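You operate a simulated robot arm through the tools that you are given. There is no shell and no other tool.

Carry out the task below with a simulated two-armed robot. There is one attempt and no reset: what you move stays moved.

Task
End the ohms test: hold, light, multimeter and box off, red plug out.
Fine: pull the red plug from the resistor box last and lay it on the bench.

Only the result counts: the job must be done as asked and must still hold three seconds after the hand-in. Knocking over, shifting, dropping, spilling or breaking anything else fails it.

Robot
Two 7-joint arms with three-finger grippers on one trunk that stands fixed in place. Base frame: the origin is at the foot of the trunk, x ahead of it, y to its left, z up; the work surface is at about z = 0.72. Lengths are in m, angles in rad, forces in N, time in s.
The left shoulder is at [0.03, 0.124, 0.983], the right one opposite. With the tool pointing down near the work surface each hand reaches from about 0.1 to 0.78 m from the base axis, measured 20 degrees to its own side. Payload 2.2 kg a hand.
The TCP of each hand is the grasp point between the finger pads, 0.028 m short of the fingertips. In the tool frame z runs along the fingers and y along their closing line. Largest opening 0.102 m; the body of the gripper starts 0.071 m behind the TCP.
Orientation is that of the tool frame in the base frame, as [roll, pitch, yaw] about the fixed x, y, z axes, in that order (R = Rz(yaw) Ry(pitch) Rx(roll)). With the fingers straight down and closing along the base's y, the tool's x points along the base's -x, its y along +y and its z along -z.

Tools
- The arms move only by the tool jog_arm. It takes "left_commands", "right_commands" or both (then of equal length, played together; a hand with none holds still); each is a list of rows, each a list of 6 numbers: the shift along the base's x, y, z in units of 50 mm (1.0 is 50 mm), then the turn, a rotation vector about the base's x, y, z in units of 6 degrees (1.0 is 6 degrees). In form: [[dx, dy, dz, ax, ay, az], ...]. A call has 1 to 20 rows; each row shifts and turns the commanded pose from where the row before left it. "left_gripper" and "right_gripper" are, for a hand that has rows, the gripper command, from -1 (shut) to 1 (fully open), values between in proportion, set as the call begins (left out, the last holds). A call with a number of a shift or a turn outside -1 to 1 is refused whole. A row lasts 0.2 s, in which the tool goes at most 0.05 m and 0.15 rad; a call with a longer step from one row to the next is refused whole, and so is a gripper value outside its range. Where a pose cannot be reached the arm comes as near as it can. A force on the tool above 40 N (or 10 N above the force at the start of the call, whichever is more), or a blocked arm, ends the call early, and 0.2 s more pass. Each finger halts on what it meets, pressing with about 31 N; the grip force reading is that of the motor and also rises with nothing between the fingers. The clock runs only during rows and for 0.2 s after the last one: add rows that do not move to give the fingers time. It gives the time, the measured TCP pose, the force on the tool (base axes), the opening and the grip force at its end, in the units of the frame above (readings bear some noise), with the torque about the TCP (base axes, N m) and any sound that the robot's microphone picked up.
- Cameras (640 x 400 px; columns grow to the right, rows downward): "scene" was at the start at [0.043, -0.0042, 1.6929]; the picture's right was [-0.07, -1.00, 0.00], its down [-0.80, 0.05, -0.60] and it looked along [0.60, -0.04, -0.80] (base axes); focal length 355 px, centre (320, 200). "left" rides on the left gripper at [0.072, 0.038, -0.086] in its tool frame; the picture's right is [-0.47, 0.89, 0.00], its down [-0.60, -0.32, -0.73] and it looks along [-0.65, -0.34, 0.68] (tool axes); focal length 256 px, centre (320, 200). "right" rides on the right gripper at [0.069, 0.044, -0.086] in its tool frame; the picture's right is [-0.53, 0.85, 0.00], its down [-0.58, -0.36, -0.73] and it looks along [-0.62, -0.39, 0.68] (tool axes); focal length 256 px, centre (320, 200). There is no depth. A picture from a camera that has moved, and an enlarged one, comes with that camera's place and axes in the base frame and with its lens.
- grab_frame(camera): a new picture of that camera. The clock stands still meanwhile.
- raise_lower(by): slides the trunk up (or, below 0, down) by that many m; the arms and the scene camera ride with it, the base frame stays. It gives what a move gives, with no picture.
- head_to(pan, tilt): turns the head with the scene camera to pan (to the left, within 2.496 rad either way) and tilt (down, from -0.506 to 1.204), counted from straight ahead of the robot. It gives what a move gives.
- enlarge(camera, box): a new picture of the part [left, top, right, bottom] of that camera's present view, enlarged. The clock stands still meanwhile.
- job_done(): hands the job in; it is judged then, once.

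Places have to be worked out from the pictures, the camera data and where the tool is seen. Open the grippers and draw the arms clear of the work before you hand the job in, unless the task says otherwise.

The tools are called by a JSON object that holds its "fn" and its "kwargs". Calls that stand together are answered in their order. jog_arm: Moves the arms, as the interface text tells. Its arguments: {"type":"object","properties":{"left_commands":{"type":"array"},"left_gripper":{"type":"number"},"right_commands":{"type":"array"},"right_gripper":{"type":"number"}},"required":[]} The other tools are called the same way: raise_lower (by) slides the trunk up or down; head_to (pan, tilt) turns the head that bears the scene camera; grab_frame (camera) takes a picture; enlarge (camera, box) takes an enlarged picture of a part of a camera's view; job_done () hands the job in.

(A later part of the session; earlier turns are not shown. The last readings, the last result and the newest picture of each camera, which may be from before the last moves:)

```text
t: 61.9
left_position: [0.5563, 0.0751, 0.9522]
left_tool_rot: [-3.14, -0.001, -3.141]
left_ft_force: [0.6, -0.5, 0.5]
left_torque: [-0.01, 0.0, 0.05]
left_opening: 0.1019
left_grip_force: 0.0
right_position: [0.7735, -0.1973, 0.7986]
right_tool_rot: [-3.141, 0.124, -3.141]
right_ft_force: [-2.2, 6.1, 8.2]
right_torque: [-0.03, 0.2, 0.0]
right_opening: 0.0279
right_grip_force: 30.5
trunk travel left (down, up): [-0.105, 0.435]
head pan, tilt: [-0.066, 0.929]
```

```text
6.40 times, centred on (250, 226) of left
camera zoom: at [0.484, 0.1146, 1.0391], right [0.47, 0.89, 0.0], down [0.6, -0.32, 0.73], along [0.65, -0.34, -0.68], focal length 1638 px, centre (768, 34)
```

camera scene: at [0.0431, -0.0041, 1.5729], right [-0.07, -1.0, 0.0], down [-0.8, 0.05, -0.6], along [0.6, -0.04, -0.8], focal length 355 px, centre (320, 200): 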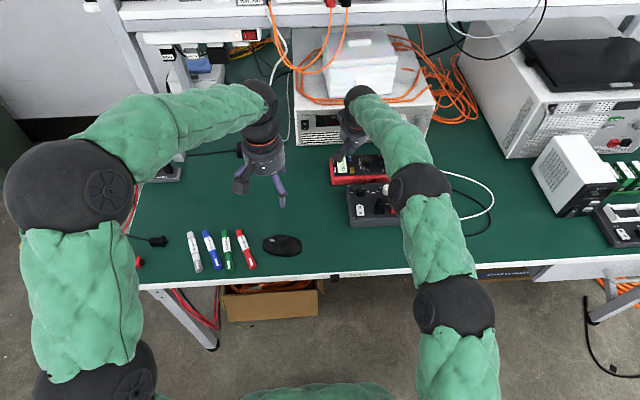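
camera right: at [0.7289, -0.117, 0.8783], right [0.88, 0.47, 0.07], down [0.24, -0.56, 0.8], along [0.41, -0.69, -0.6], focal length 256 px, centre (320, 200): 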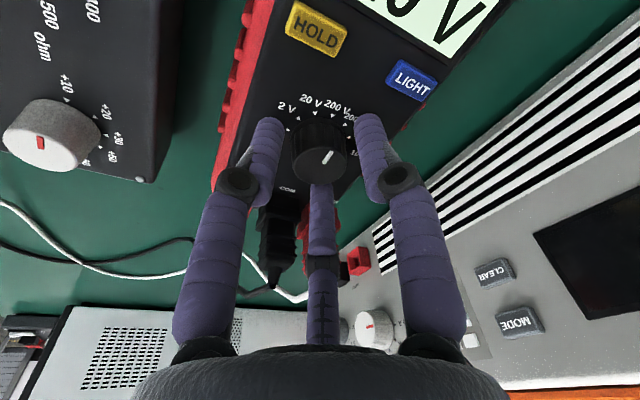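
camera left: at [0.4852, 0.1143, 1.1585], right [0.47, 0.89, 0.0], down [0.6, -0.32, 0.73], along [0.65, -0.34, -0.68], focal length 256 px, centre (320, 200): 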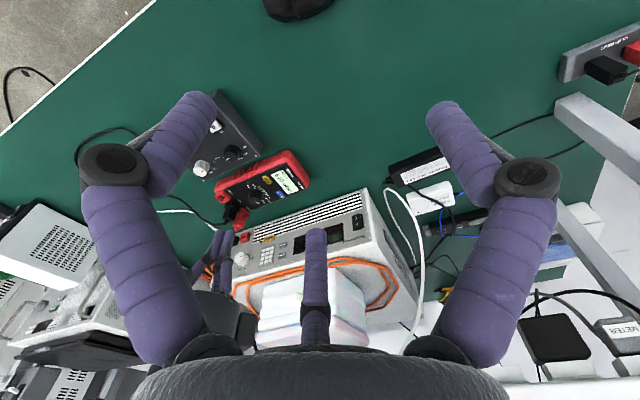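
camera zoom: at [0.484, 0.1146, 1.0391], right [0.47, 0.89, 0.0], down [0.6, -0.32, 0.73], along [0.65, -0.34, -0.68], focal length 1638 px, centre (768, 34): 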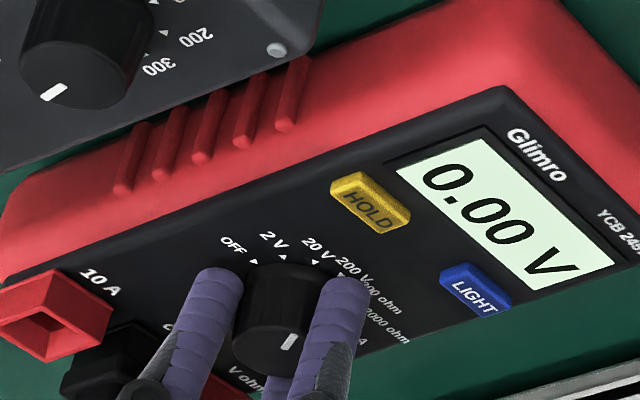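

Now on 20 V. There's a 6 N sideways load, so I shift 0.7 mm back in y while turning the next 30°.

{"fn": "jog_arm", "kwargs": {"right_commands": [[0, 0.015, 0.01, 0, 0, 0.5], [0, -0.003, 0.01, 0, 0, 0.5], [0, -0.003, 0, 0, 0, 0.5], [0, -0.003, 0, 0, 0, 0.5], [0, -0.003, 0, 0, 0, 0.5], [0, -0.003, 0, 0, 0, 0.5], [0, -0.003, 0, 0, 0, 0.5], [0, -0.003, 0, 0, 0, 0.5], [0, -0.003, 0, 0, 0, 0.5], [0, -0.003, 0, 0, 0, 0.5]]}}

{"fn": "enlarge", "kwargs": {"camera": "scene", "box": [330, 140, 394, 180]}}

```text
t: 64.1
left_position: [0.5577, 0.0745, 0.9514]
left_tool_rot: [-3.14, 0.0, 3.141]
left_ft_force: [0.3, 0.3, 0.5]
left_torque: [0.03, 0.01, 0.02]
left_opening: 0.1019
left_grip_force: 0.1
right_position: [0.7736, -0.199, 0.7996]
right_tool_rot: [3.14, 0.122, -2.619]
right_ft_force: [1.0, -3.0, 2.0]
right_torque: [-0.28, 0.34, 0.02]
right_opening: 0.0279
right_grip_force: 31.4
trunk travel left (down, up): [-0.105, 0.435]
head pan, tilt: [-0.066, 0.929]
```

```text
10.00 times, centred on (362, 160) of scene
camera zoom: at [0.0429, -0.0043, 1.5729], right [-0.07, -1.0, 0.0], down [-0.8, 0.05, -0.6], along [0.6, -0.04, -0.8], focal length 3549 px, centre (-100, 600)
```

zoom: 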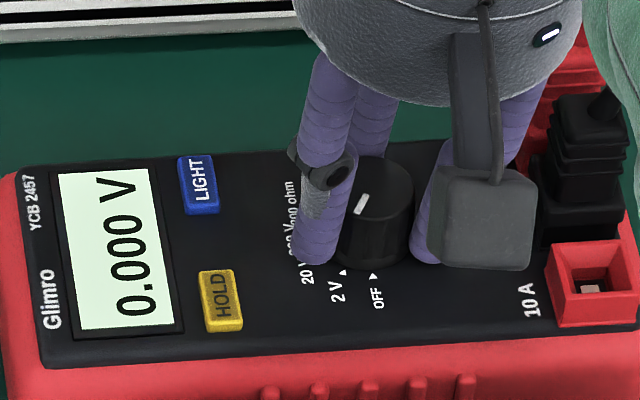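

On 2 V — one step left. I release, swing back 30°… to the start of the stroke (60° total), and regrip for the last step.

{"fn": "jog_arm", "kwargs": {"right_commands": [[0, 0, 0, 0, 0, 0], [0, 0, 0, 0, 0, 0], [0, 0.006, 0, 0, 0, -1], [0, 0.006, 0, 0, 0, -1], [0, 0.006, 0, 0, 0, -1], [0, 0.006, 0, 0, 0, -1], [0, 0.006, 0, 0, 0, -1], [0, 0.006, 0, 0, 0, -1], [0, 0.006, 0, 0, 0, -1], [0, 0.006, 0, 0, 0, -1], [0, 0.006, 0, 0, 0, -1], [0, -0.004, 0, 0, 0, -1], [0, 0, 0, 0, 0, 0]], "right_gripper": -0.2}}

{"fn": "jog_arm", "kwargs": {"right_commands": [[0, 0, 0, 0, 0, 0], [0, 0, 0, 0, 0, 0]], "right_gripper": -0.55}}

{"fn": "jog_arm", "kwargs": {"right_commands": [[0, -0.003, 0, 0, 0, 0.5], [0, -0.003, 0, 0, 0, 0.5], [0, -0.003, 0, 0, 0, 0.5], [0, -0.003, 0, 0, 0, 0.5], [0, -0.003, 0, 0, 0, 0.5], [0, -0.003, 0, 0, 0, 0.5], [0, -0.003, 0, 0, 0, 0.5], [0, -0.003, 0, 0, 0, 0.5], [0, -0.003, 0, 0, 0, 0.5], [0, -0.003, 0, 0, 0, 0.5]]}}

{"fn": "enlarge", "kwargs": {"camera": "scene", "box": [330, 140, 394, 180]}}

{"fn": "enlarge", "kwargs": {"camera": "left", "box": [200, 195, 300, 257]}}

```text
t: 66.9
left_position: [0.5573, 0.0756, 0.9521]
left_tool_rot: [3.141, 0.0, 3.142]
left_ft_force: [-0.2, 0.3, -0.9]
left_torque: [0.01, -0.02, -0.01]
left_opening: 0.102
left_grip_force: 0.1
right_position: [0.7742, -0.1943, 0.7988]
right_tool_rot: [-3.141, 0.12, 2.617]
right_ft_force: [1.3, 0.2, 1.3]
right_torque: [-0.02, 0.01, -0.02]
right_opening: 0.0411
right_grip_force: 0.1
trunk travel left (down, up): [-0.105, 0.435]
head pan, tilt: [-0.066, 0.929]
```

```text
t: 67.5
left_position: [0.5573, 0.0744, 0.952]
left_tool_rot: [3.14, 0.001, 3.141]
left_ft_force: [-0.2, -0.5, -0.9]
left_torque: [0.01, 0.0, -0.01]
left_opening: 0.102
left_grip_force: 0.0
right_position: [0.773, -0.1946, 0.7998]
right_tool_rot: [3.14, 0.121, 2.619]
right_ft_force: [1.2, -0.7, -0.4]
right_torque: [0.2, 0.05, 0.01]
right_opening: 0.0282
right_grip_force: 31.2
trunk travel left (down, up): [-0.105, 0.435]
head pan, tilt: [-0.066, 0.929]
```

```text
t: 69.7
left_position: [0.5568, 0.0746, 0.9527]
left_tool_rot: [-3.141, 0.0, 3.14]
left_ft_force: [0.1, -0.1, 0.4]
left_torque: [-0.03, -0.02, 0.03]
left_opening: 0.1022
left_grip_force: 0.1
right_position: [0.7729, -0.1966, 0.7988]
right_tool_rot: [-3.141, 0.121, -3.141]
right_ft_force: [-0.5, -7.0, 4.9]
right_torque: [-0.23, 0.6, -0.01]
right_opening: 0.0279
right_grip_force: 30.7
trunk travel left (down, up): [-0.105, 0.435]
head pan, tilt: [-0.066, 0.929]
```

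```text
10.00 times, centred on (362, 160) of scene
camera zoom: at [0.0426, -0.0048, 1.5729], right [-0.07, -1.0, 0.0], down [-0.8, 0.05, -0.6], along [0.6, -0.04, -0.8], focal length 3549 px, centre (-100, 600)
```

zoom: 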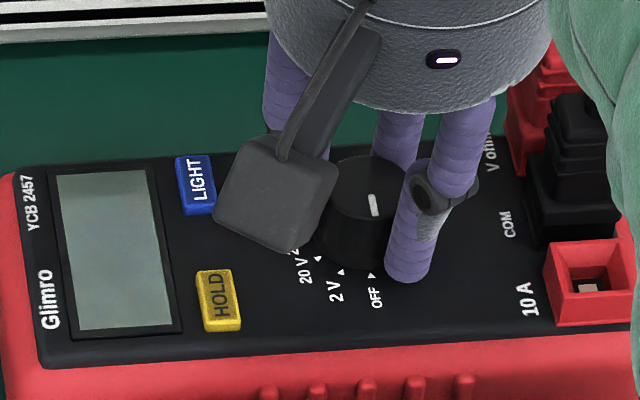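

```text
6.40 times, centred on (250, 226) of left
camera zoom: at [0.4846, 0.1135, 1.039], right [0.47, 0.89, 0.0], down [0.6, -0.32, 0.73], along [0.65, -0.34, -0.68], focal length 1638 px, centre (768, 34)
```

zoom: 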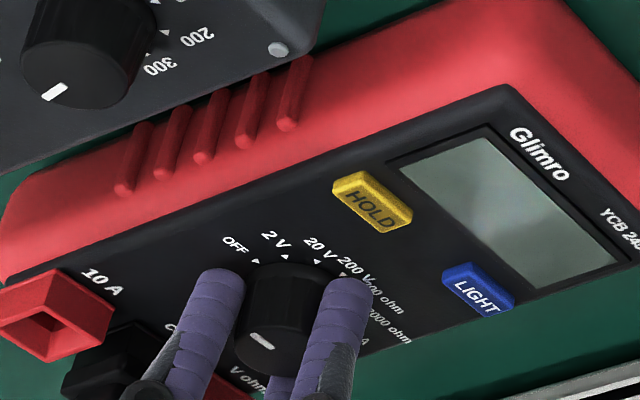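

The meter is off: the mark points to OFF and the screen is dark and grey. I release the knob and lift clear to look at it.

{"fn": "jog_arm", "kwargs": {"right_commands": [[0, 0.014, 0, 0, 0, 0], [0, 0, 0, 0, 0, 0]]}}

{"fn": "jog_arm", "kwargs": {"right_commands": [[0, 0, 0, 0, 0, 0], [0, 0, 0, 0, 0, 0], [0, 0, 0.4, 0, 0, 0], [0, 0, 0.5, 0, 0, 0], [-0.3, 0, 0.5, 0, 0, 0], [0, 0, 0, 0, 0, 0]], "right_gripper": -0.1}}

{"fn": "enlarge", "kwargs": {"camera": "left", "box": [200, 195, 300, 257]}}

{"fn": "grab_frame", "kwargs": {"camera": "right"}}

{"fn": "enlarge", "kwargs": {"camera": "scene", "box": [320, 140, 400, 190]}}

```text
t: 70.3
left_position: [0.5564, 0.0751, 0.9532]
left_tool_rot: [-3.141, 0.0, -3.141]
left_ft_force: [0.8, 0.1, 0.4]
left_torque: [-0.01, -0.02, -0.02]
left_opening: 0.1019
left_grip_force: 0.2
right_position: [0.7733, -0.1955, 0.8009]
right_tool_rot: [3.141, 0.123, 3.14]
right_ft_force: [3.0, -8.2, 5.9]
right_torque: [0.04, 0.43, -0.05]
right_opening: 0.0278
right_grip_force: 30.6
trunk travel left (down, up): [-0.105, 0.435]
head pan, tilt: [-0.066, 0.929]
```

```text
t: 71.7
left_position: [0.5569, 0.0758, 0.9519]
left_tool_rot: [3.141, -0.001, 3.14]
left_ft_force: [0.3, 0.5, -0.1]
left_torque: [0.01, 0.01, 0.03]
left_opening: 0.1019
left_grip_force: 0.1
right_position: [0.7584, -0.1951, 0.8712]
right_tool_rot: [3.141, 0.121, 3.141]
right_ft_force: [-0.2, 0.0, 0.5]
right_torque: [0.0, -0.02, 0.0]
right_opening: 0.0459
right_grip_force: 0.1
trunk travel left (down, up): [-0.105, 0.435]
head pan, tilt: [-0.066, 0.929]
```

```text
6.40 times, centred on (250, 226) of left
camera zoom: at [0.4853, 0.114, 1.0384], right [0.47, 0.89, 0.0], down [0.6, -0.32, 0.73], along [0.65, -0.34, -0.68], focal length 1638 px, centre (768, 34)
```

zoom: 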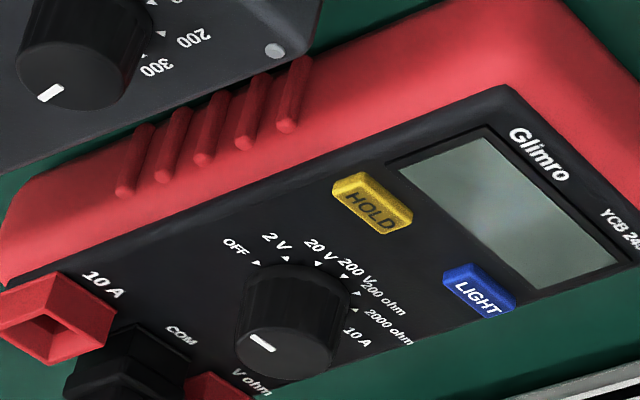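

```text
taken
camera right: at [0.681, -0.1517, 0.9484], right [0.53, 0.85, 0.07], down [0.48, -0.37, 0.79], along [0.7, -0.39, -0.6], focal length 256 px, centre (320, 200)
```

right: 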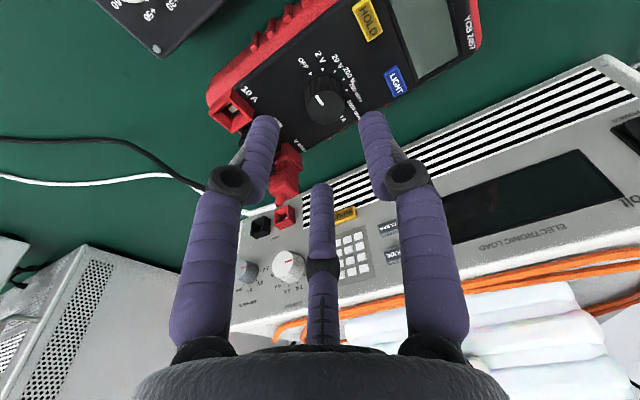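

```text
8.00 times, centred on (360, 165) of scene
camera zoom: at [0.0436, -0.0042, 1.5728], right [-0.07, -1.0, 0.0], down [-0.8, 0.05, -0.6], along [0.6, -0.04, -0.8], focal length 2839 px, centre (0, 480)
```

zoom: 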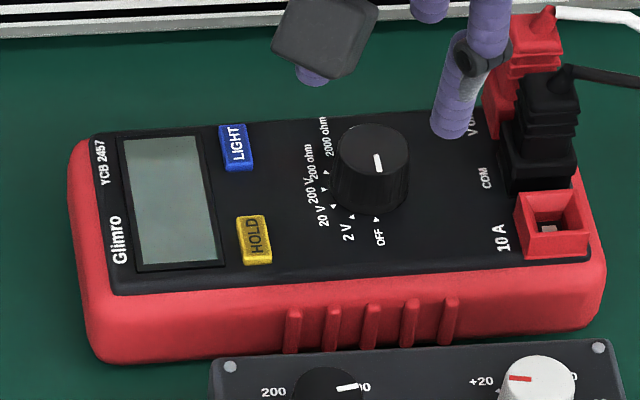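

The dial reads OFF, and the meter has barely moved. To learn the light's real state I press LIGHT once with the meter off and see whether the dark screen lights up: close the hand, tilt to 18°, go over LIGHT (0.800, -0.147).

{"fn": "jog_arm", "kwargs": {"right_commands": [[0, 0, 0, 0, -1, 0], [0.2, 0.4, 0, 0, -0.85, 0], [0.3, 0.56, 0, 0, 0, 0], [0.27, 0, -0.3, 0, 0, 0], [0, 0, -0.6, 0, 0, 0], [0, 0, -0.25, 0, 0, 0], [0, 0, 0, 0, 0, 0]], "right_gripper": -1}}

{"fn": "grab_frame", "kwargs": {"camera": "right"}}

{"fn": "enlarge", "kwargs": {"camera": "scene", "box": [330, 130, 394, 170]}}

```text
t: 73.3
left_position: [0.5577, 0.0753, 0.9517]
left_tool_rot: [3.141, 0.0, -3.14]
left_ft_force: [-0.3, 0.1, 0.0]
left_torque: [0.01, 0.01, -0.02]
left_opening: 0.1019
left_grip_force: 0.0
right_position: [0.7977, -0.1477, 0.8115]
right_tool_rot: [3.139, 0.317, -3.14]
right_ft_force: [0.0, -0.2, -0.3]
right_torque: [0.0, 0.01, 0.01]
right_opening: 0.0022
right_grip_force: 31.1
trunk travel left (down, up): [-0.105, 0.435]
head pan, tilt: [-0.066, 0.929]
```

```text
taken
camera right: at [0.7059, -0.1037, 0.8727], right [0.51, 0.85, 0.17], down [0.32, -0.37, 0.87], along [0.8, -0.39, -0.46], focal length 256 px, centre (320, 200)
```

right: 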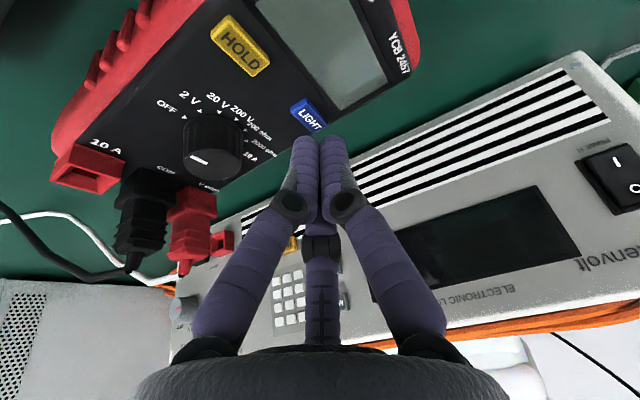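

```text
10.00 times, centred on (362, 150) of scene
camera zoom: at [0.043, -0.0041, 1.5729], right [-0.07, -1.0, 0.0], down [-0.8, 0.05, -0.6], along [0.6, -0.04, -0.8], focal length 3549 px, centre (-100, 700)
```

zoom: 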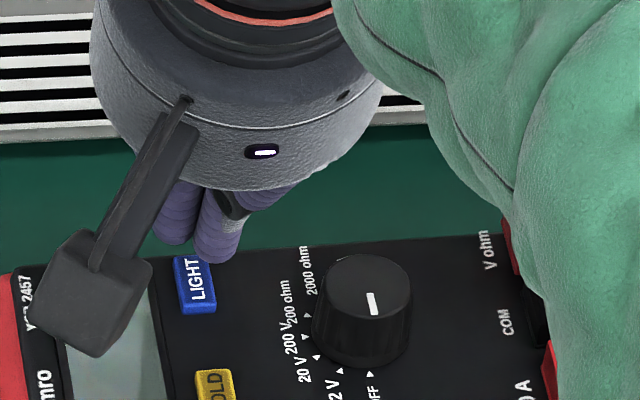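

Aligned over LIGHT. I press once and look.

{"fn": "jog_arm", "kwargs": {"right_commands": [[0, 0.01, -0.26, 0, 0, 0], [0, 0, -0.05, 0, 0, 0], [0, 0, -0.04, 0, 0, 0]]}}

{"fn": "enlarge", "kwargs": {"camera": "left", "box": [240, 200, 320, 250]}}

{"fn": "grab_frame", "kwargs": {"camera": "right"}}

```text
t: 74.1
left_position: [0.5555, 0.0754, 0.9519]
left_tool_rot: [-3.141, 0.0, -3.142]
left_ft_force: [-0.4, 0.1, -0.1]
left_torque: [-0.02, -0.02, -0.04]
left_opening: 0.1016
left_grip_force: 0.0
right_position: [0.7979, -0.1487, 0.7953]
right_tool_rot: [3.142, 0.318, 3.141]
right_ft_force: [-0.2, 0.4, 2.6]
right_torque: [0.01, 0.0, 0.01]
right_opening: 0.0021
right_grip_force: 31.3
trunk travel left (down, up): [-0.105, 0.435]
head pan, tilt: [-0.066, 0.929]
heard: click
```

```text
8.00 times, centred on (280, 225) of left
camera zoom: at [0.4847, 0.1141, 1.0389], right [0.47, 0.89, 0.0], down [0.6, -0.32, 0.73], along [0.65, -0.34, -0.68], focal length 2048 px, centre (640, 0)
```

zoom: 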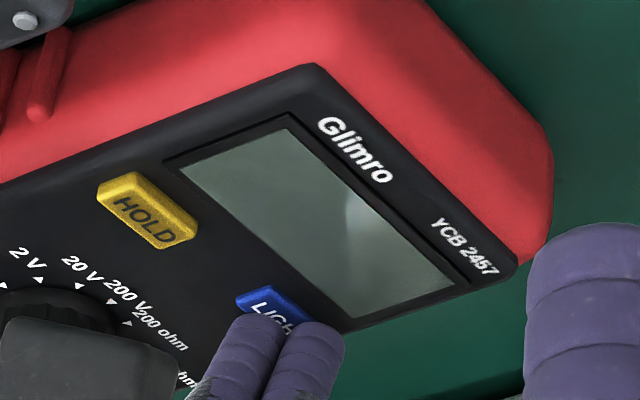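

```text
taken
camera right: at [0.7061, -0.1039, 0.8569], right [0.51, 0.84, 0.17], down [0.32, -0.37, 0.87], along [0.8, -0.39, -0.46], focal length 256 px, centre (320, 200)
```

right: 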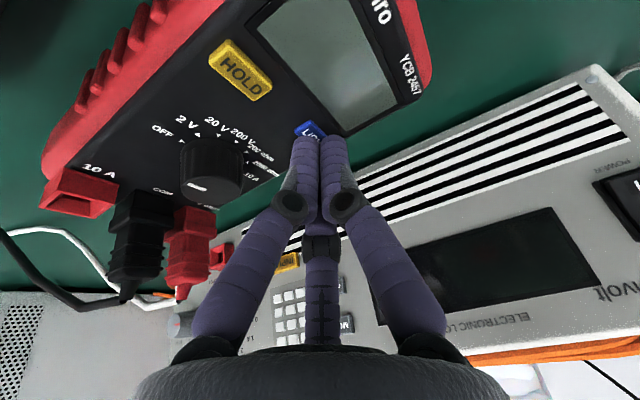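

No change with the meter off. I release, take a reference view, then press once more so that the total number of presses stays odd (light was on at the start).

{"fn": "jog_arm", "kwargs": {"right_commands": [[0, 0, 0.2, 0, 0, 0], [0, 0, 0.15, 0, 0, 0], [0, 0, 0, 0, 0, 0]]}}

{"fn": "enlarge", "kwargs": {"camera": "left", "box": [240, 200, 320, 250]}}

{"fn": "jog_arm", "kwargs": {"right_commands": [[0, 0, -0.26, 0, 0, 0], [0, 0, -0.05, 0, 0, 0], [0, 0, -0.04, 0, 0, 0], [0, 0, 0.2, 0, 0, 0], [0, 0, 0.15, 0, 0, 0], [0, 0, 0, 0, 0, 0]]}}

{"fn": "enlarge", "kwargs": {"camera": "left", "box": [240, 200, 320, 250]}}

```text
t: 74.9
left_position: [0.5563, 0.0742, 0.9531]
left_tool_rot: [3.141, 0.0, 3.141]
left_ft_force: [0.4, -0.1, 0.7]
left_torque: [0.0, 0.01, 0.0]
left_opening: 0.102
left_grip_force: 0.1
right_position: [0.7999, -0.1464, 0.8113]
right_tool_rot: [3.139, 0.315, -3.141]
right_ft_force: [-0.8, 1.0, -0.4]
right_torque: [0.0, 0.02, 0.01]
right_opening: 0.0023
right_grip_force: 31.0
trunk travel left (down, up): [-0.105, 0.435]
head pan, tilt: [-0.066, 0.929]
```

```text
8.00 times, centred on (280, 225) of left
camera zoom: at [0.4848, 0.114, 1.0387], right [0.47, 0.89, 0.0], down [0.6, -0.32, 0.73], along [0.65, -0.34, -0.68], focal length 2048 px, centre (640, 0)
```

zoom: 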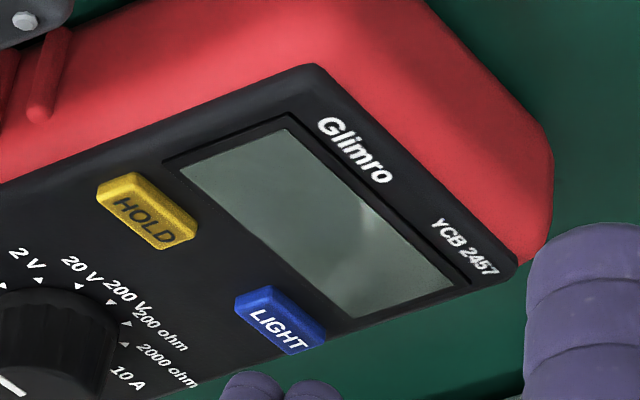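

```text
t: 76.3
left_position: [0.5567, 0.0756, 0.9512]
left_tool_rot: [-3.141, -0.001, 3.141]
left_ft_force: [0.1, 0.0, 0.0]
left_torque: [-0.02, 0.02, 0.01]
left_opening: 0.1019
left_grip_force: 0.0
right_position: [0.7963, -0.1461, 0.811]
right_tool_rot: [3.14, 0.315, -3.142]
right_ft_force: [-0.4, -0.5, 0.1]
right_torque: [0.0, 0.02, 0.0]
right_opening: 0.0021
right_grip_force: 30.8
trunk travel left (down, up): [-0.105, 0.435]
head pan, tilt: [-0.066, 0.929]
heard: click
```

```text
8.00 times, centred on (280, 225) of left
camera zoom: at [0.4849, 0.114, 1.0387], right [0.47, 0.89, 0.0], down [0.6, -0.32, 0.73], along [0.65, -0.34, -0.68], focal length 2048 px, centre (640, 0)
```

zoom: 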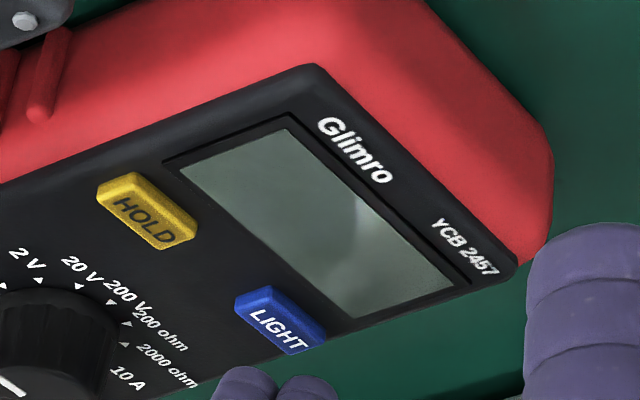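

The screen stays dark either way, and presses total an odd number, so I leave LIGHT. Next is the box rocker: I raise the hand and move back over the box to view the switch and the red plug.

{"fn": "jog_arm", "kwargs": {"right_commands": [[0, 0, 0.6, 0, 0, 0], [-0.3, 0, 0.8, 0, 1, 0], [-0.8, 0, 0.5, 0, 1, 0], [-0.8, 0, 0, 0, 1, 0], [-0.8, 0, 0, 0, 0, 0], [-0.8, 0, 0, 0, 0, 0], [-0.8, 0, 0, 0, 0, 0], [0, 0, 0, 0, 0, 0]]}}

{"fn": "grab_frame", "kwargs": {"camera": "right"}}

{"fn": "enlarge", "kwargs": {"camera": "scene", "box": [330, 170, 410, 220]}}

{"fn": "grab_frame", "kwargs": {"camera": "left"}}

```text
t: 78.1
left_position: [0.5572, 0.0753, 0.9512]
left_tool_rot: [-3.14, 0.0, -3.14]
left_ft_force: [-0.3, 0.4, 0.6]
left_torque: [0.01, 0.01, -0.03]
left_opening: 0.1021
left_grip_force: 0.0
right_position: [0.5814, -0.1474, 0.9042]
right_tool_rot: [3.141, 0.0, -3.141]
right_ft_force: [-0.6, -0.9, -0.2]
right_torque: [-0.01, -0.01, -0.01]
right_opening: 0.0021
right_grip_force: 31.1
trunk travel left (down, up): [-0.105, 0.435]
head pan, tilt: [-0.066, 0.929]
```

```text
taken
camera right: at [0.5141, -0.104, 0.9909], right [0.53, 0.85, 0.0], down [0.58, -0.37, 0.73], along [0.62, -0.39, -0.68], focal length 256 px, centre (320, 200)
```

right: 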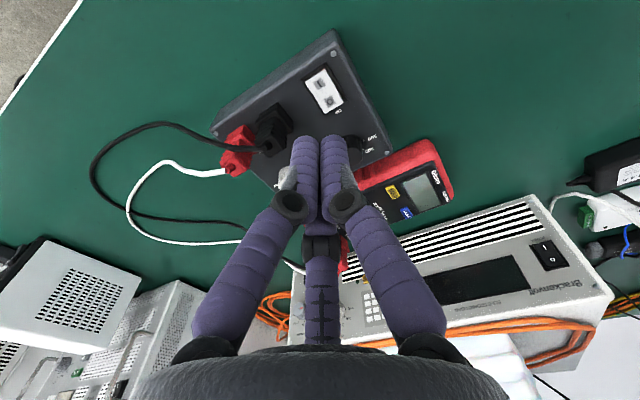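

```text
8.00 times, centred on (370, 195) of scene
camera zoom: at [0.0436, -0.0041, 1.5728], right [-0.07, -1.0, 0.0], down [-0.8, 0.05, -0.6], along [0.6, -0.04, -0.8], focal length 2839 px, centre (-80, 240)
```

zoom: 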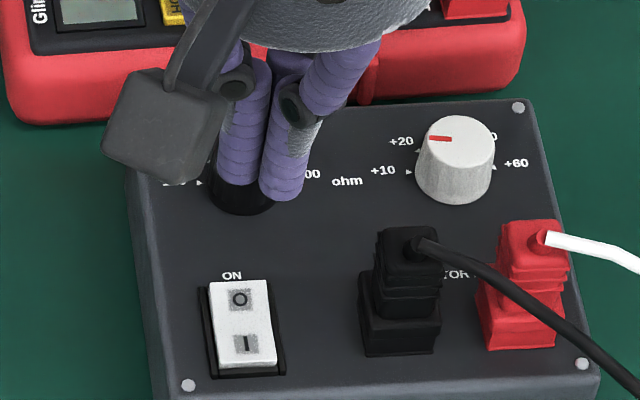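

```text
taken
camera left: at [0.4852, 0.1141, 1.0385], right [0.47, 0.89, 0.0], down [0.6, -0.32, 0.73], along [0.65, -0.34, -0.68], focal length 256 px, centre (320, 200)
```

left: 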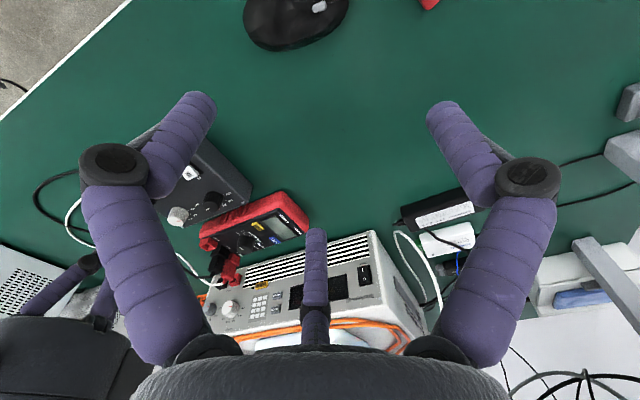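

I zoom in on the rocker from both cameras to see which half is down.

{"fn": "enlarge", "kwargs": {"camera": "scene", "box": [350, 196, 382, 216]}}

{"fn": "enlarge", "kwargs": {"camera": "right", "box": [284, 60, 364, 110]}}

{"fn": "enlarge", "kwargs": {"camera": "left", "box": [165, 150, 245, 200]}}

```text
16.00 times, centred on (366, 206) of scene
camera zoom: at [0.0436, -0.0041, 1.5728], right [-0.07, -1.0, 0.0], down [-0.8, 0.05, -0.6], along [0.6, -0.04, -0.8], focal length 5678 px, centre (-416, 104)
```

zoom: 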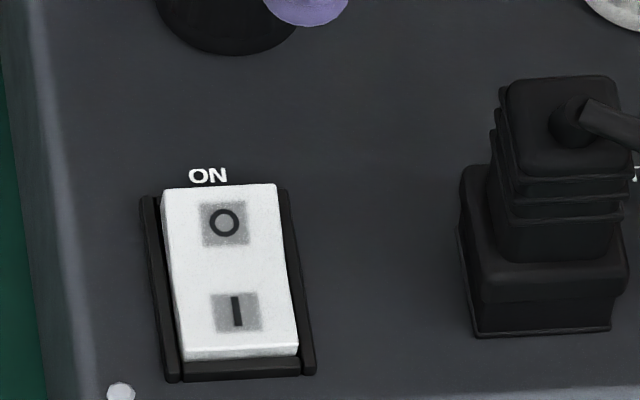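

```text
8.00 times, centred on (324, 85) of right
camera zoom: at [0.5141, -0.104, 0.9909], right [0.53, 0.85, 0.0], down [0.58, -0.37, 0.73], along [0.62, -0.39, -0.68], focal length 2048 px, centre (288, 1120)
```

zoom: 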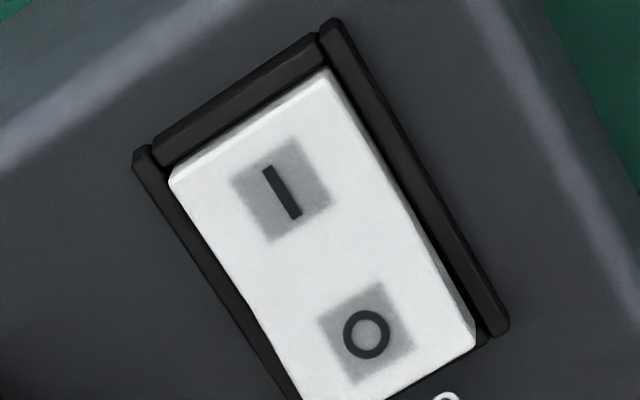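

```text
8.00 times, centred on (205, 175) of left
camera zoom: at [0.4852, 0.1141, 1.0385], right [0.47, 0.89, 0.0], down [0.6, -0.32, 0.73], along [0.65, -0.34, -0.68], focal length 2048 px, centre (1240, 400)
```

zoom: 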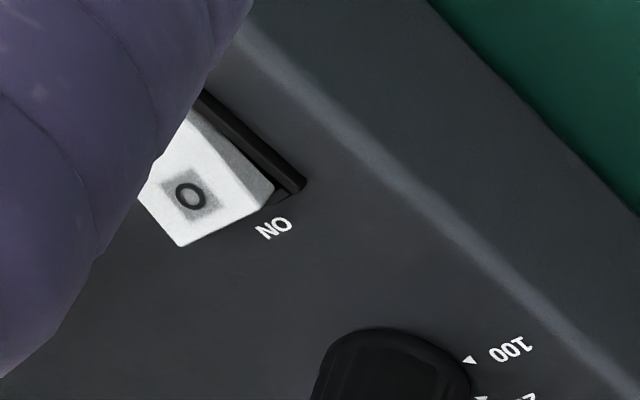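

The far half marked O stands up, so the box is on; O must go down. I approach with a single low finger: tilt 18° forward, hand turned 30° so the lowest finger is at the rear, above O (0.613, -0.154).

{"fn": "jog_arm", "kwargs": {"right_commands": [[0.2, -0.04, 0, 0, -1, 0], [0.2, -0.04, 0, 0, -1, 0], [0.23, -0.05, 0, 0, -1, 0], [0, 0, 0, 0.309, 0, -0.951], [0, 0, 0, 0.309, 0, -0.951], [0, 0, 0, 0.309, 0, -0.951], [0, 0, -0.4, 0.309, 0, -0.951], [0, 0, -0.5, 0.309, 0, -0.951], [0, 0, -0.5, 0, 0, 0], [0, 0, 0, 0, 0, 0]]}}

{"fn": "grab_frame", "kwargs": {"camera": "right"}}

{"fn": "enlarge", "kwargs": {"camera": "scene", "box": [340, 170, 404, 210]}}

{"fn": "enlarge", "kwargs": {"camera": "left", "box": [145, 130, 245, 192]}}

```text
t: 80.3
left_position: [0.5578, 0.0763, 0.9521]
left_tool_rot: [3.141, 0.001, -3.141]
left_ft_force: [-0.6, 0.4, 1.3]
left_torque: [-0.01, -0.01, -0.01]
left_opening: 0.1021
left_grip_force: 0.1
right_position: [0.6144, -0.1514, 0.8363]
right_tool_rot: [2.98, 0.271, 2.594]
right_ft_force: [0.2, -0.2, -0.4]
right_torque: [0.02, -0.02, 0.01]
right_opening: 0.0024
right_grip_force: 30.9
trunk travel left (down, up): [-0.105, 0.435]
head pan, tilt: [-0.066, 0.929]
```

```text
taken
camera right: at [0.5533, -0.0796, 0.9073], right [0.84, 0.46, 0.28], down [0.07, -0.6, 0.79], along [0.53, -0.65, -0.54], focal length 256 px, centre (320, 200)
```

right: 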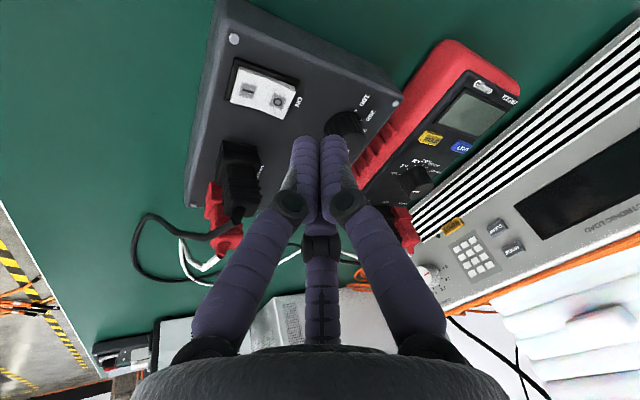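

```text
10.00 times, centred on (372, 190) of scene
camera zoom: at [0.0428, -0.0041, 1.5729], right [-0.07, -1.0, 0.0], down [-0.8, 0.05, -0.6], along [0.6, -0.04, -0.8], focal length 3549 px, centre (-200, 300)
```

zoom: 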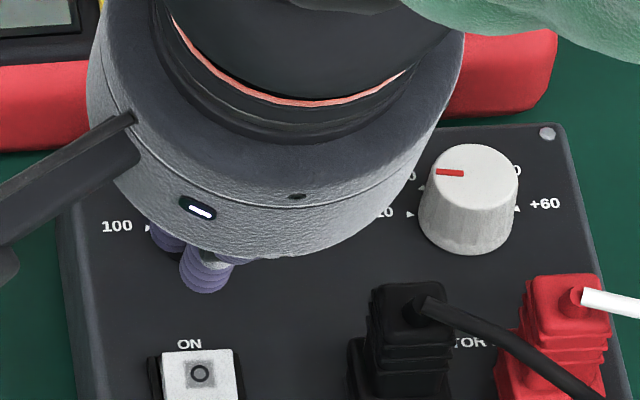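

```text
6.40 times, centred on (195, 161) of left
camera zoom: at [0.4847, 0.114, 1.0389], right [0.47, 0.89, 0.0], down [0.6, -0.32, 0.73], along [0.65, -0.34, -0.68], focal length 1638 px, centre (1120, 450)
```

zoom: 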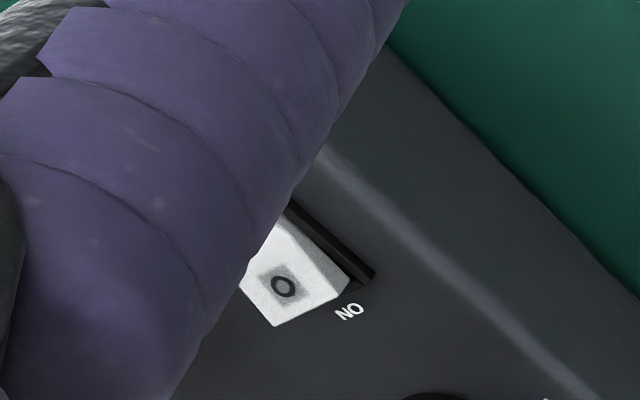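

The fingertip's seen place matches prediction; O's centre is at (0.612, -0.154). I shift 3 mm in y and lower until just above, then press in small steps.

{"fn": "jog_arm", "kwargs": {"right_commands": [[0, -0.05, -0.3, 0, 0, 0], [0, 0, -0.3, 0, 0, 0], [0, 0, -0.06, 0, 0, 0], [0, 0, 0, 0, 0, 0]]}}

{"fn": "enlarge", "kwargs": {"camera": "scene", "box": [340, 185, 404, 225]}}

{"fn": "enlarge", "kwargs": {"camera": "left", "box": [145, 130, 245, 192]}}

{"fn": "enlarge", "kwargs": {"camera": "right", "box": [240, 60, 400, 160]}}

```text
t: 81.3
left_position: [0.5572, 0.0748, 0.9528]
left_tool_rot: [3.141, -0.001, -3.141]
left_ft_force: [1.1, 0.4, -0.3]
left_torque: [0.03, 0.01, -0.01]
left_opening: 0.1019
left_grip_force: 0.0
right_position: [0.6124, -0.1555, 0.8033]
right_tool_rot: [2.978, 0.271, 2.594]
right_ft_force: [-0.3, -0.9, 1.6]
right_torque: [-0.01, 0.0, -0.04]
right_opening: 0.0022
right_grip_force: 31.1
trunk travel left (down, up): [-0.105, 0.435]
head pan, tilt: [-0.066, 0.929]
```

```text
10.00 times, centred on (372, 205) of scene
camera zoom: at [0.0429, -0.0041, 1.5729], right [-0.07, -1.0, 0.0], down [-0.8, 0.05, -0.6], along [0.6, -0.04, -0.8], focal length 3549 px, centre (-200, 150)
```

zoom: 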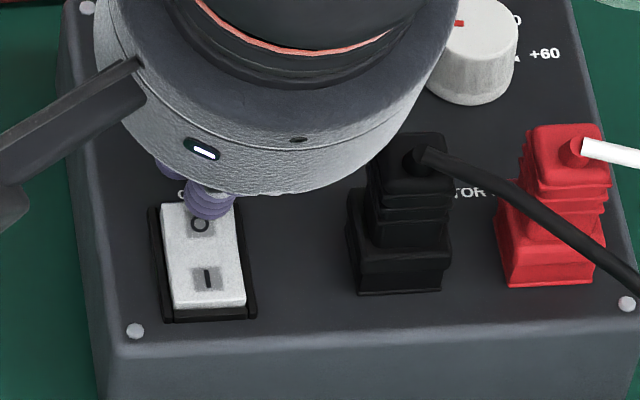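

```text
6.40 times, centred on (195, 161) of left
camera zoom: at [0.4847, 0.114, 1.0388], right [0.47, 0.89, 0.0], down [0.6, -0.32, 0.73], along [0.65, -0.34, -0.68], focal length 1638 px, centre (1120, 450)
```

zoom: 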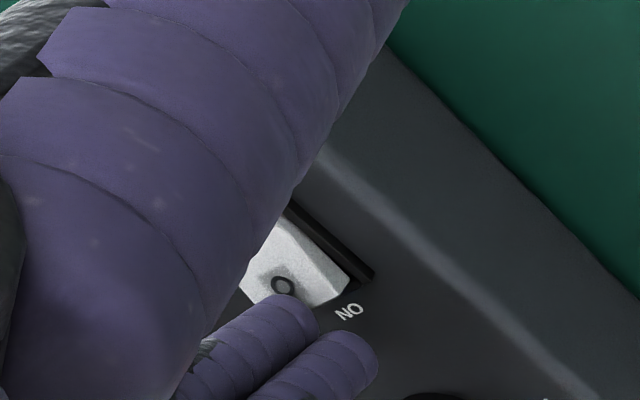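

```text
4.00 times, centred on (320, 110) of right
camera zoom: at [0.5514, -0.0834, 0.8741], right [0.84, 0.46, 0.28], down [0.07, -0.6, 0.79], along [0.53, -0.65, -0.54], focal length 1024 px, centre (320, 560)
```

zoom: 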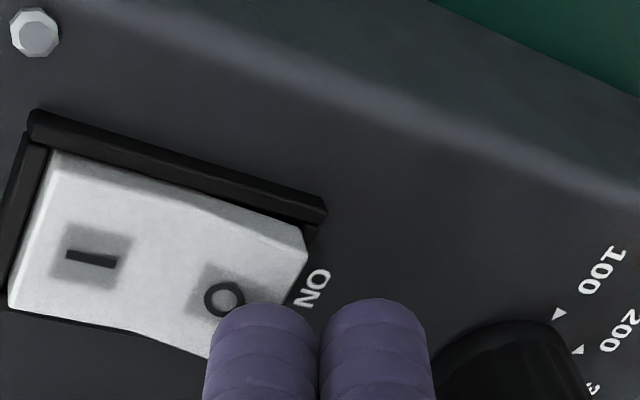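

The low finger is right above the O mark. I press down in 2 mm steps.

{"fn": "jog_arm", "kwargs": {"right_commands": [[0, 0, -0.14, 0, 0, 0], [0, 0, -0.04, 0, 0, 0], [0, 0, -0.04, 0, 0, 0]]}}

{"fn": "enlarge", "kwargs": {"camera": "scene", "box": [350, 196, 382, 216]}}

```text
t: 82.1
left_position: [0.5569, 0.0757, 0.9521]
left_tool_rot: [-3.141, 0.0, 3.141]
left_ft_force: [0.4, 0.3, -0.7]
left_torque: [0.0, 0.01, -0.03]
left_opening: 0.1021
left_grip_force: 0.0
right_position: [0.6173, -0.1561, 0.8012]
right_tool_rot: [2.97, 0.286, 2.591]
right_ft_force: [-2.5, 0.9, 11.8]
right_torque: [0.02, 0.14, -0.04]
right_opening: 0.0021
right_grip_force: 31.5
trunk travel left (down, up): [-0.105, 0.435]
head pan, tilt: [-0.066, 0.929]
stopped in row 3 (right hand): the force on the tool passed its limit at 42 N (the readings are from after the stop); the commanded pose is now the measured one
```

```text
16.00 times, centred on (366, 206) of scene
camera zoom: at [0.0423, -0.0038, 1.5727], right [-0.07, -1.0, 0.0], down [-0.8, 0.05, -0.6], along [0.6, -0.04, -0.8], focal length 5678 px, centre (-416, 104)
```

zoom: 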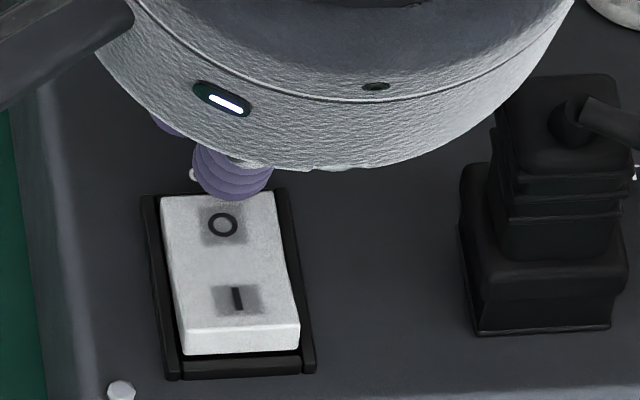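

The force limit tripped at 42 N; the rocker seems to have moved (the I end now looks raised). I lift and look.

{"fn": "jog_arm", "kwargs": {"right_commands": [[0, 0, 0.3, 0, 0, 0], [0, 0, 0.8, 0, 0, 0], [0.4, 0.6, 0.4, 0, 0, 0], [0.4, 0.6, 0, 0, 0, 0], [0, 0, 0, 0, 0, 0]]}}

{"fn": "enlarge", "kwargs": {"camera": "scene", "box": [350, 196, 382, 216]}}

{"fn": "enlarge", "kwargs": {"camera": "scene", "box": [320, 160, 416, 220]}}

{"fn": "enlarge", "kwargs": {"camera": "left", "box": [165, 150, 245, 200]}}

```text
t: 83.3
left_position: [0.5568, 0.0754, 0.9519]
left_tool_rot: [-3.141, 0.001, -3.14]
left_ft_force: [0.5, -0.1, -0.6]
left_torque: [0.03, 0.02, -0.02]
left_opening: 0.102
left_grip_force: 0.1
right_position: [0.6583, -0.097, 0.8755]
right_tool_rot: [2.973, 0.282, 2.592]
right_ft_force: [0.7, 0.2, -0.3]
right_torque: [-0.03, 0.0, 0.01]
right_opening: 0.0021
right_grip_force: 31.2
trunk travel left (down, up): [-0.105, 0.435]
head pan, tilt: [-0.066, 0.929]
```

```text
16.00 times, centred on (366, 206) of scene
camera zoom: at [0.0427, -0.0043, 1.5729], right [-0.07, -1.0, 0.0], down [-0.8, 0.05, -0.6], along [0.6, -0.04, -0.8], focal length 5678 px, centre (-416, 104)
```

zoom: 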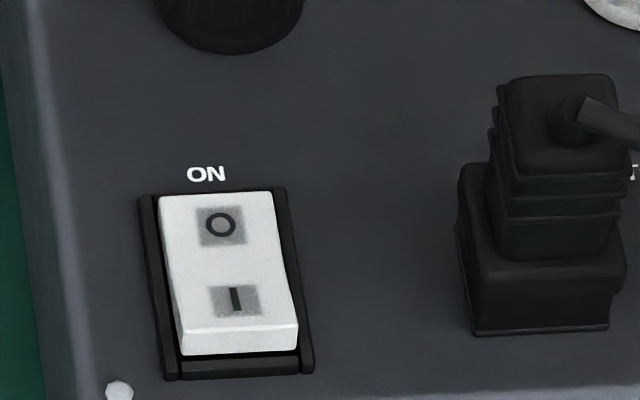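

```text
6.67 times, centred on (368, 190) of scene
camera zoom: at [0.0427, -0.0043, 1.5729], right [-0.07, -1.0, 0.0], down [-0.8, 0.05, -0.6], along [0.6, -0.04, -0.8], focal length 2366 px, centre (0, 267)
```

zoom: 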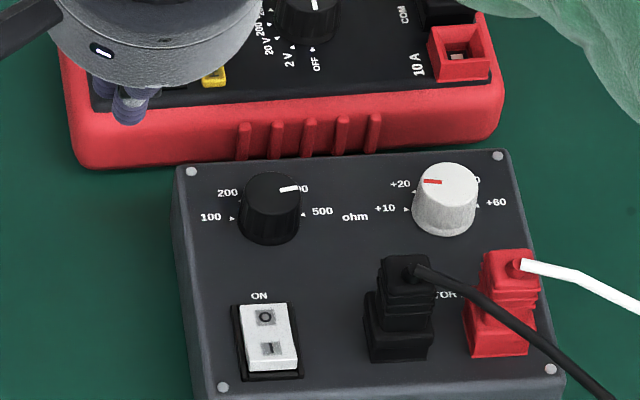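

```text
8.00 times, centred on (205, 175) of left
camera zoom: at [0.4846, 0.1138, 1.0389], right [0.47, 0.89, 0.0], down [0.6, -0.32, 0.73], along [0.65, -0.34, -0.68], focal length 2048 px, centre (1240, 400)
```

zoom: 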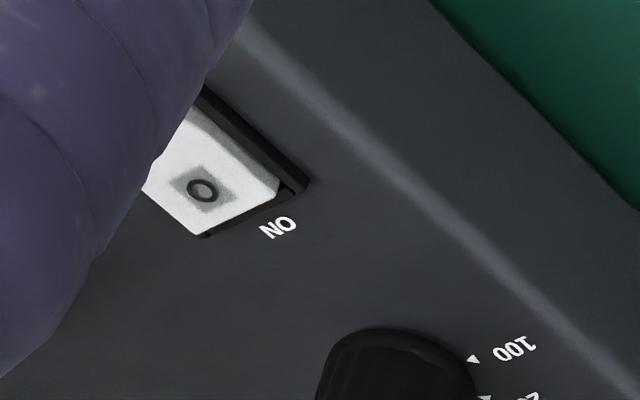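

The rocker toggled: I is now raised and O down, box off, and nothing else moved. Now the red plug: I raise, straighten the hand and move above it to look.

{"fn": "jog_arm", "kwargs": {"right_commands": [[0, 0, 0.6, -0.309, 0, 0.951], [0, 0, 0.6, -0.309, 0, 0.951], [0, 0, 0.3, -0.309, 0, 0.951], [-0.2, -0.4, 0, -0.309, 0, 0.951], [-0.2, -0.4, 0, -0.309, 0, 0.951], [-0.2, -0.5, 0, 0, 1, 0], [-0.3, -0.8, 0, 0, 1, 0], [-0.3, -0.9, 0, 0, 1, 0], [0, 0, 0, 0, 0, 0]]}}

{"fn": "grab_frame", "kwargs": {"camera": "right"}}

{"fn": "enlarge", "kwargs": {"camera": "scene", "box": [366, 185, 430, 225]}}

{"fn": "enlarge", "kwargs": {"camera": "left", "box": [20, 150, 260, 300]}}

```text
t: 85.3
left_position: [0.5559, 0.0757, 0.9517]
left_tool_rot: [-3.141, 0.001, -3.141]
left_ft_force: [1.0, 0.3, -0.1]
left_torque: [0.03, 0.0, 0.0]
left_opening: 0.102
left_grip_force: 0.0
right_position: [0.5973, -0.2457, 0.9471]
right_tool_rot: [3.134, 0.009, 3.14]
right_ft_force: [-0.3, 0.4, -0.2]
right_torque: [0.01, -0.02, -0.02]
right_opening: 0.0023
right_grip_force: 30.8
trunk travel left (down, up): [-0.105, 0.435]
head pan, tilt: [-0.066, 0.929]
```

```text
taken
camera right: at [0.5296, -0.2019, 1.0324], right [0.54, 0.84, 0.01], down [0.57, -0.37, 0.73], along [0.62, -0.39, -0.68], focal length 256 px, centre (320, 200)
```

right: 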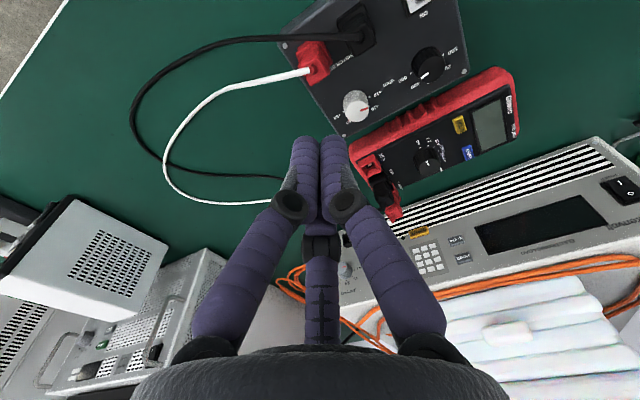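

```text
10.00 times, centred on (398, 205) of scene
camera zoom: at [0.0429, -0.0038, 1.5729], right [-0.07, -1.0, 0.0], down [-0.8, 0.05, -0.6], along [0.6, -0.04, -0.8], focal length 3549 px, centre (-460, 150)
```

zoom: 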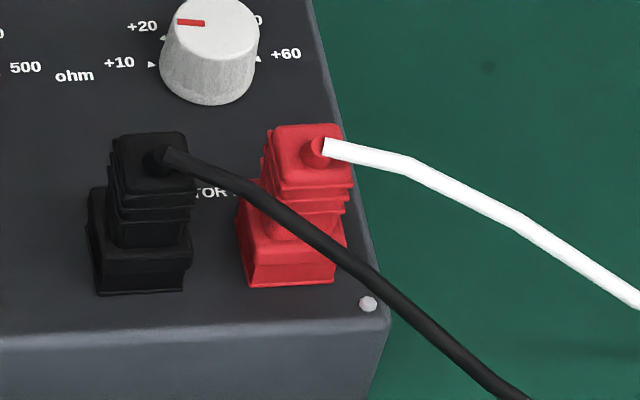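

```text
2.67 times, centred on (140, 225) of left
camera zoom: at [0.4847, 0.1143, 1.0388], right [0.47, 0.89, 0.0], down [0.6, -0.32, 0.73], along [0.65, -0.34, -0.68], focal length 683 px, centre (800, 133)
```

zoom: 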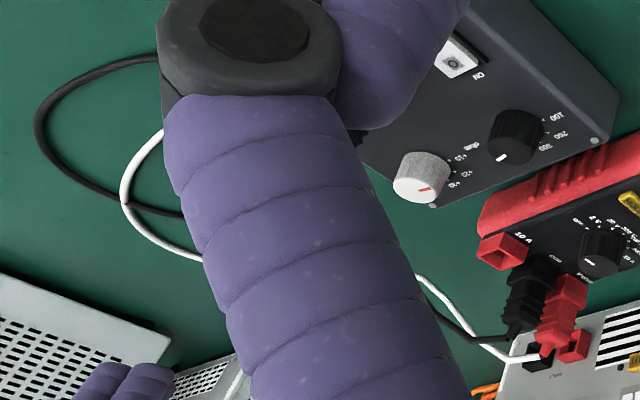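

I zoom in on the plug with the right camera: the black lead passes on the near side of the red plug, and I need its clearance.

{"fn": "enlarge", "kwargs": {"camera": "right", "box": [260, 10, 420, 110]}}

{"fn": "enlarge", "kwargs": {"camera": "right", "box": [280, 20, 360, 70]}}

{"fn": "enlarge", "kwargs": {"camera": "scene", "box": [382, 193, 414, 213]}}

```text
4.00 times, centred on (340, 60) of right
camera zoom: at [0.5296, -0.2019, 1.0324], right [0.54, 0.84, 0.01], down [0.57, -0.37, 0.73], along [0.62, -0.39, -0.68], focal length 1024 px, centre (240, 760)
```

zoom: 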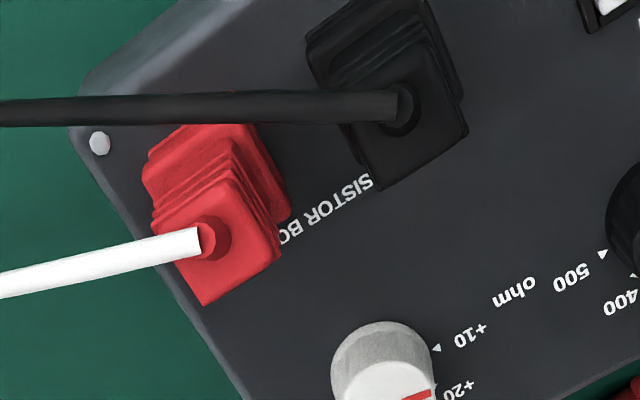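

```text
8.00 times, centred on (320, 45) of right
camera zoom: at [0.5296, -0.2019, 1.0324], right [0.54, 0.84, 0.01], down [0.57, -0.37, 0.73], along [0.62, -0.39, -0.68], focal length 2048 px, centre (320, 1440)
```

zoom: 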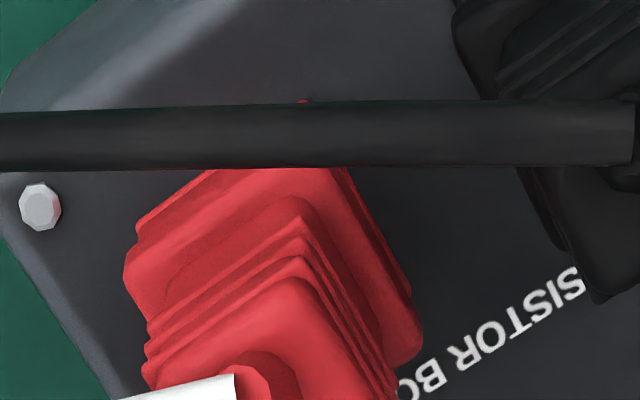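

```text
16.00 times, centred on (398, 203) of scene
camera zoom: at [0.0429, -0.0038, 1.5729], right [-0.07, -1.0, 0.0], down [-0.8, 0.05, -0.6], along [0.6, -0.04, -0.8], focal length 5678 px, centre (-928, 152)
```

zoom: 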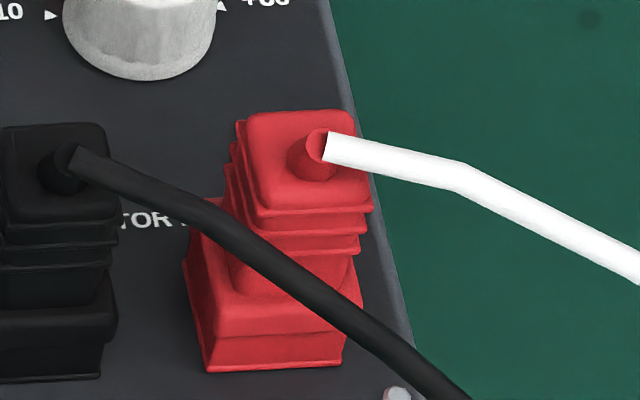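

The plug's head centre is at about (0.597, -0.2485), top z≈0.81. With the present hand heading, one finger fits between the two plugs, the white lead leaves between the other two, and the black lead is just clear. I open to 31 mm, bias 2 mm away from the black plug and descend to z≈0.84 first.

{"fn": "jog_arm", "kwargs": {"right_commands": [[0, -0.05, -0.4, 0, 0, 0], [0, -0.05, -0.6, 0, 0, 0], [0, 0, -0.6, 0, 0, 0], [0, 0, -0.5, 0, 0, 0], [0, 0, 0, 0, 0, 0]], "right_gripper": -0.4}}

{"fn": "enlarge", "kwargs": {"camera": "right", "box": [200, 40, 440, 190]}}

{"fn": "enlarge", "kwargs": {"camera": "scene", "box": [366, 180, 430, 220]}}

{"fn": "enlarge", "kwargs": {"camera": "left", "box": [20, 150, 260, 300]}}

```text
t: 86.5
left_position: [0.5575, 0.075, 0.9522]
left_tool_rot: [3.139, -0.002, -3.141]
left_ft_force: [-0.2, 0.3, 0.5]
left_torque: [0.0, -0.02, 0.0]
left_opening: 0.1022
left_grip_force: 0.1
right_position: [0.5988, -0.2518, 0.8427]
right_tool_rot: [3.135, 0.011, 3.138]
right_ft_force: [-0.5, -0.2, 0.1]
right_torque: [0.03, 0.01, 0.01]
right_opening: 0.0303
right_grip_force: 0.0
trunk travel left (down, up): [-0.105, 0.435]
head pan, tilt: [-0.066, 0.929]
```

```text
2.67 times, centred on (320, 115) of right
camera zoom: at [0.5305, -0.208, 0.9291], right [0.54, 0.84, 0.01], down [0.57, -0.37, 0.73], along [0.62, -0.39, -0.68], focal length 683 px, centre (320, 427)
```

zoom: 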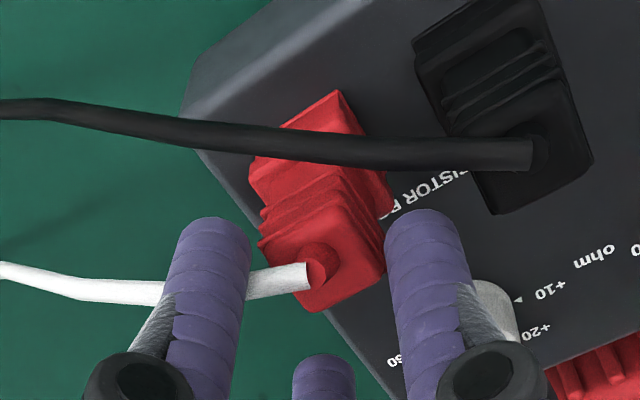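

```text
10.00 times, centred on (398, 200) of scene
camera zoom: at [0.0429, -0.0041, 1.5729], right [-0.07, -1.0, 0.0], down [-0.8, 0.05, -0.6], along [0.6, -0.04, -0.8], focal length 3549 px, centre (-460, 200)
```

zoom: 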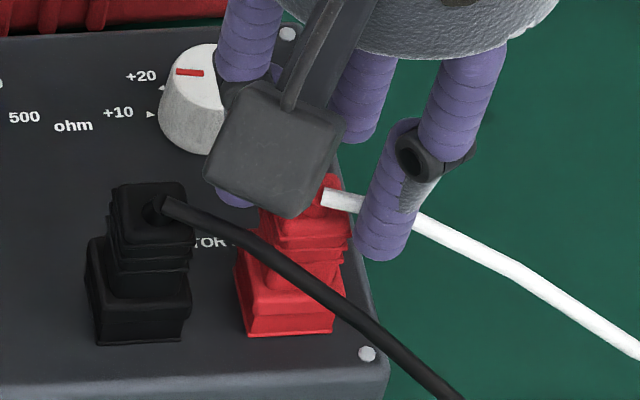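

```text
2.67 times, centred on (140, 225) of left
camera zoom: at [0.4847, 0.114, 1.0388], right [0.47, 0.89, 0.0], down [0.6, -0.32, 0.73], along [0.65, -0.34, -0.68], focal length 683 px, centre (800, 133)
```

zoom: 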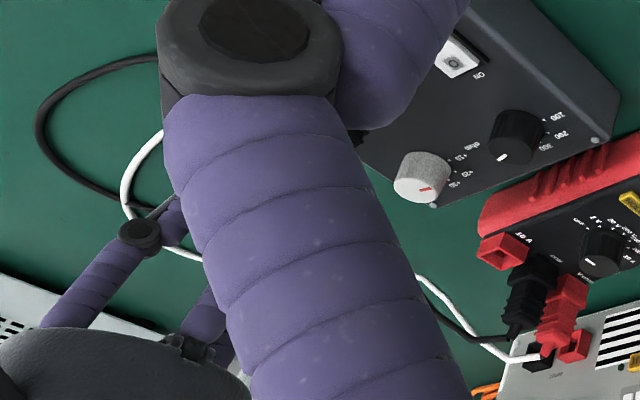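

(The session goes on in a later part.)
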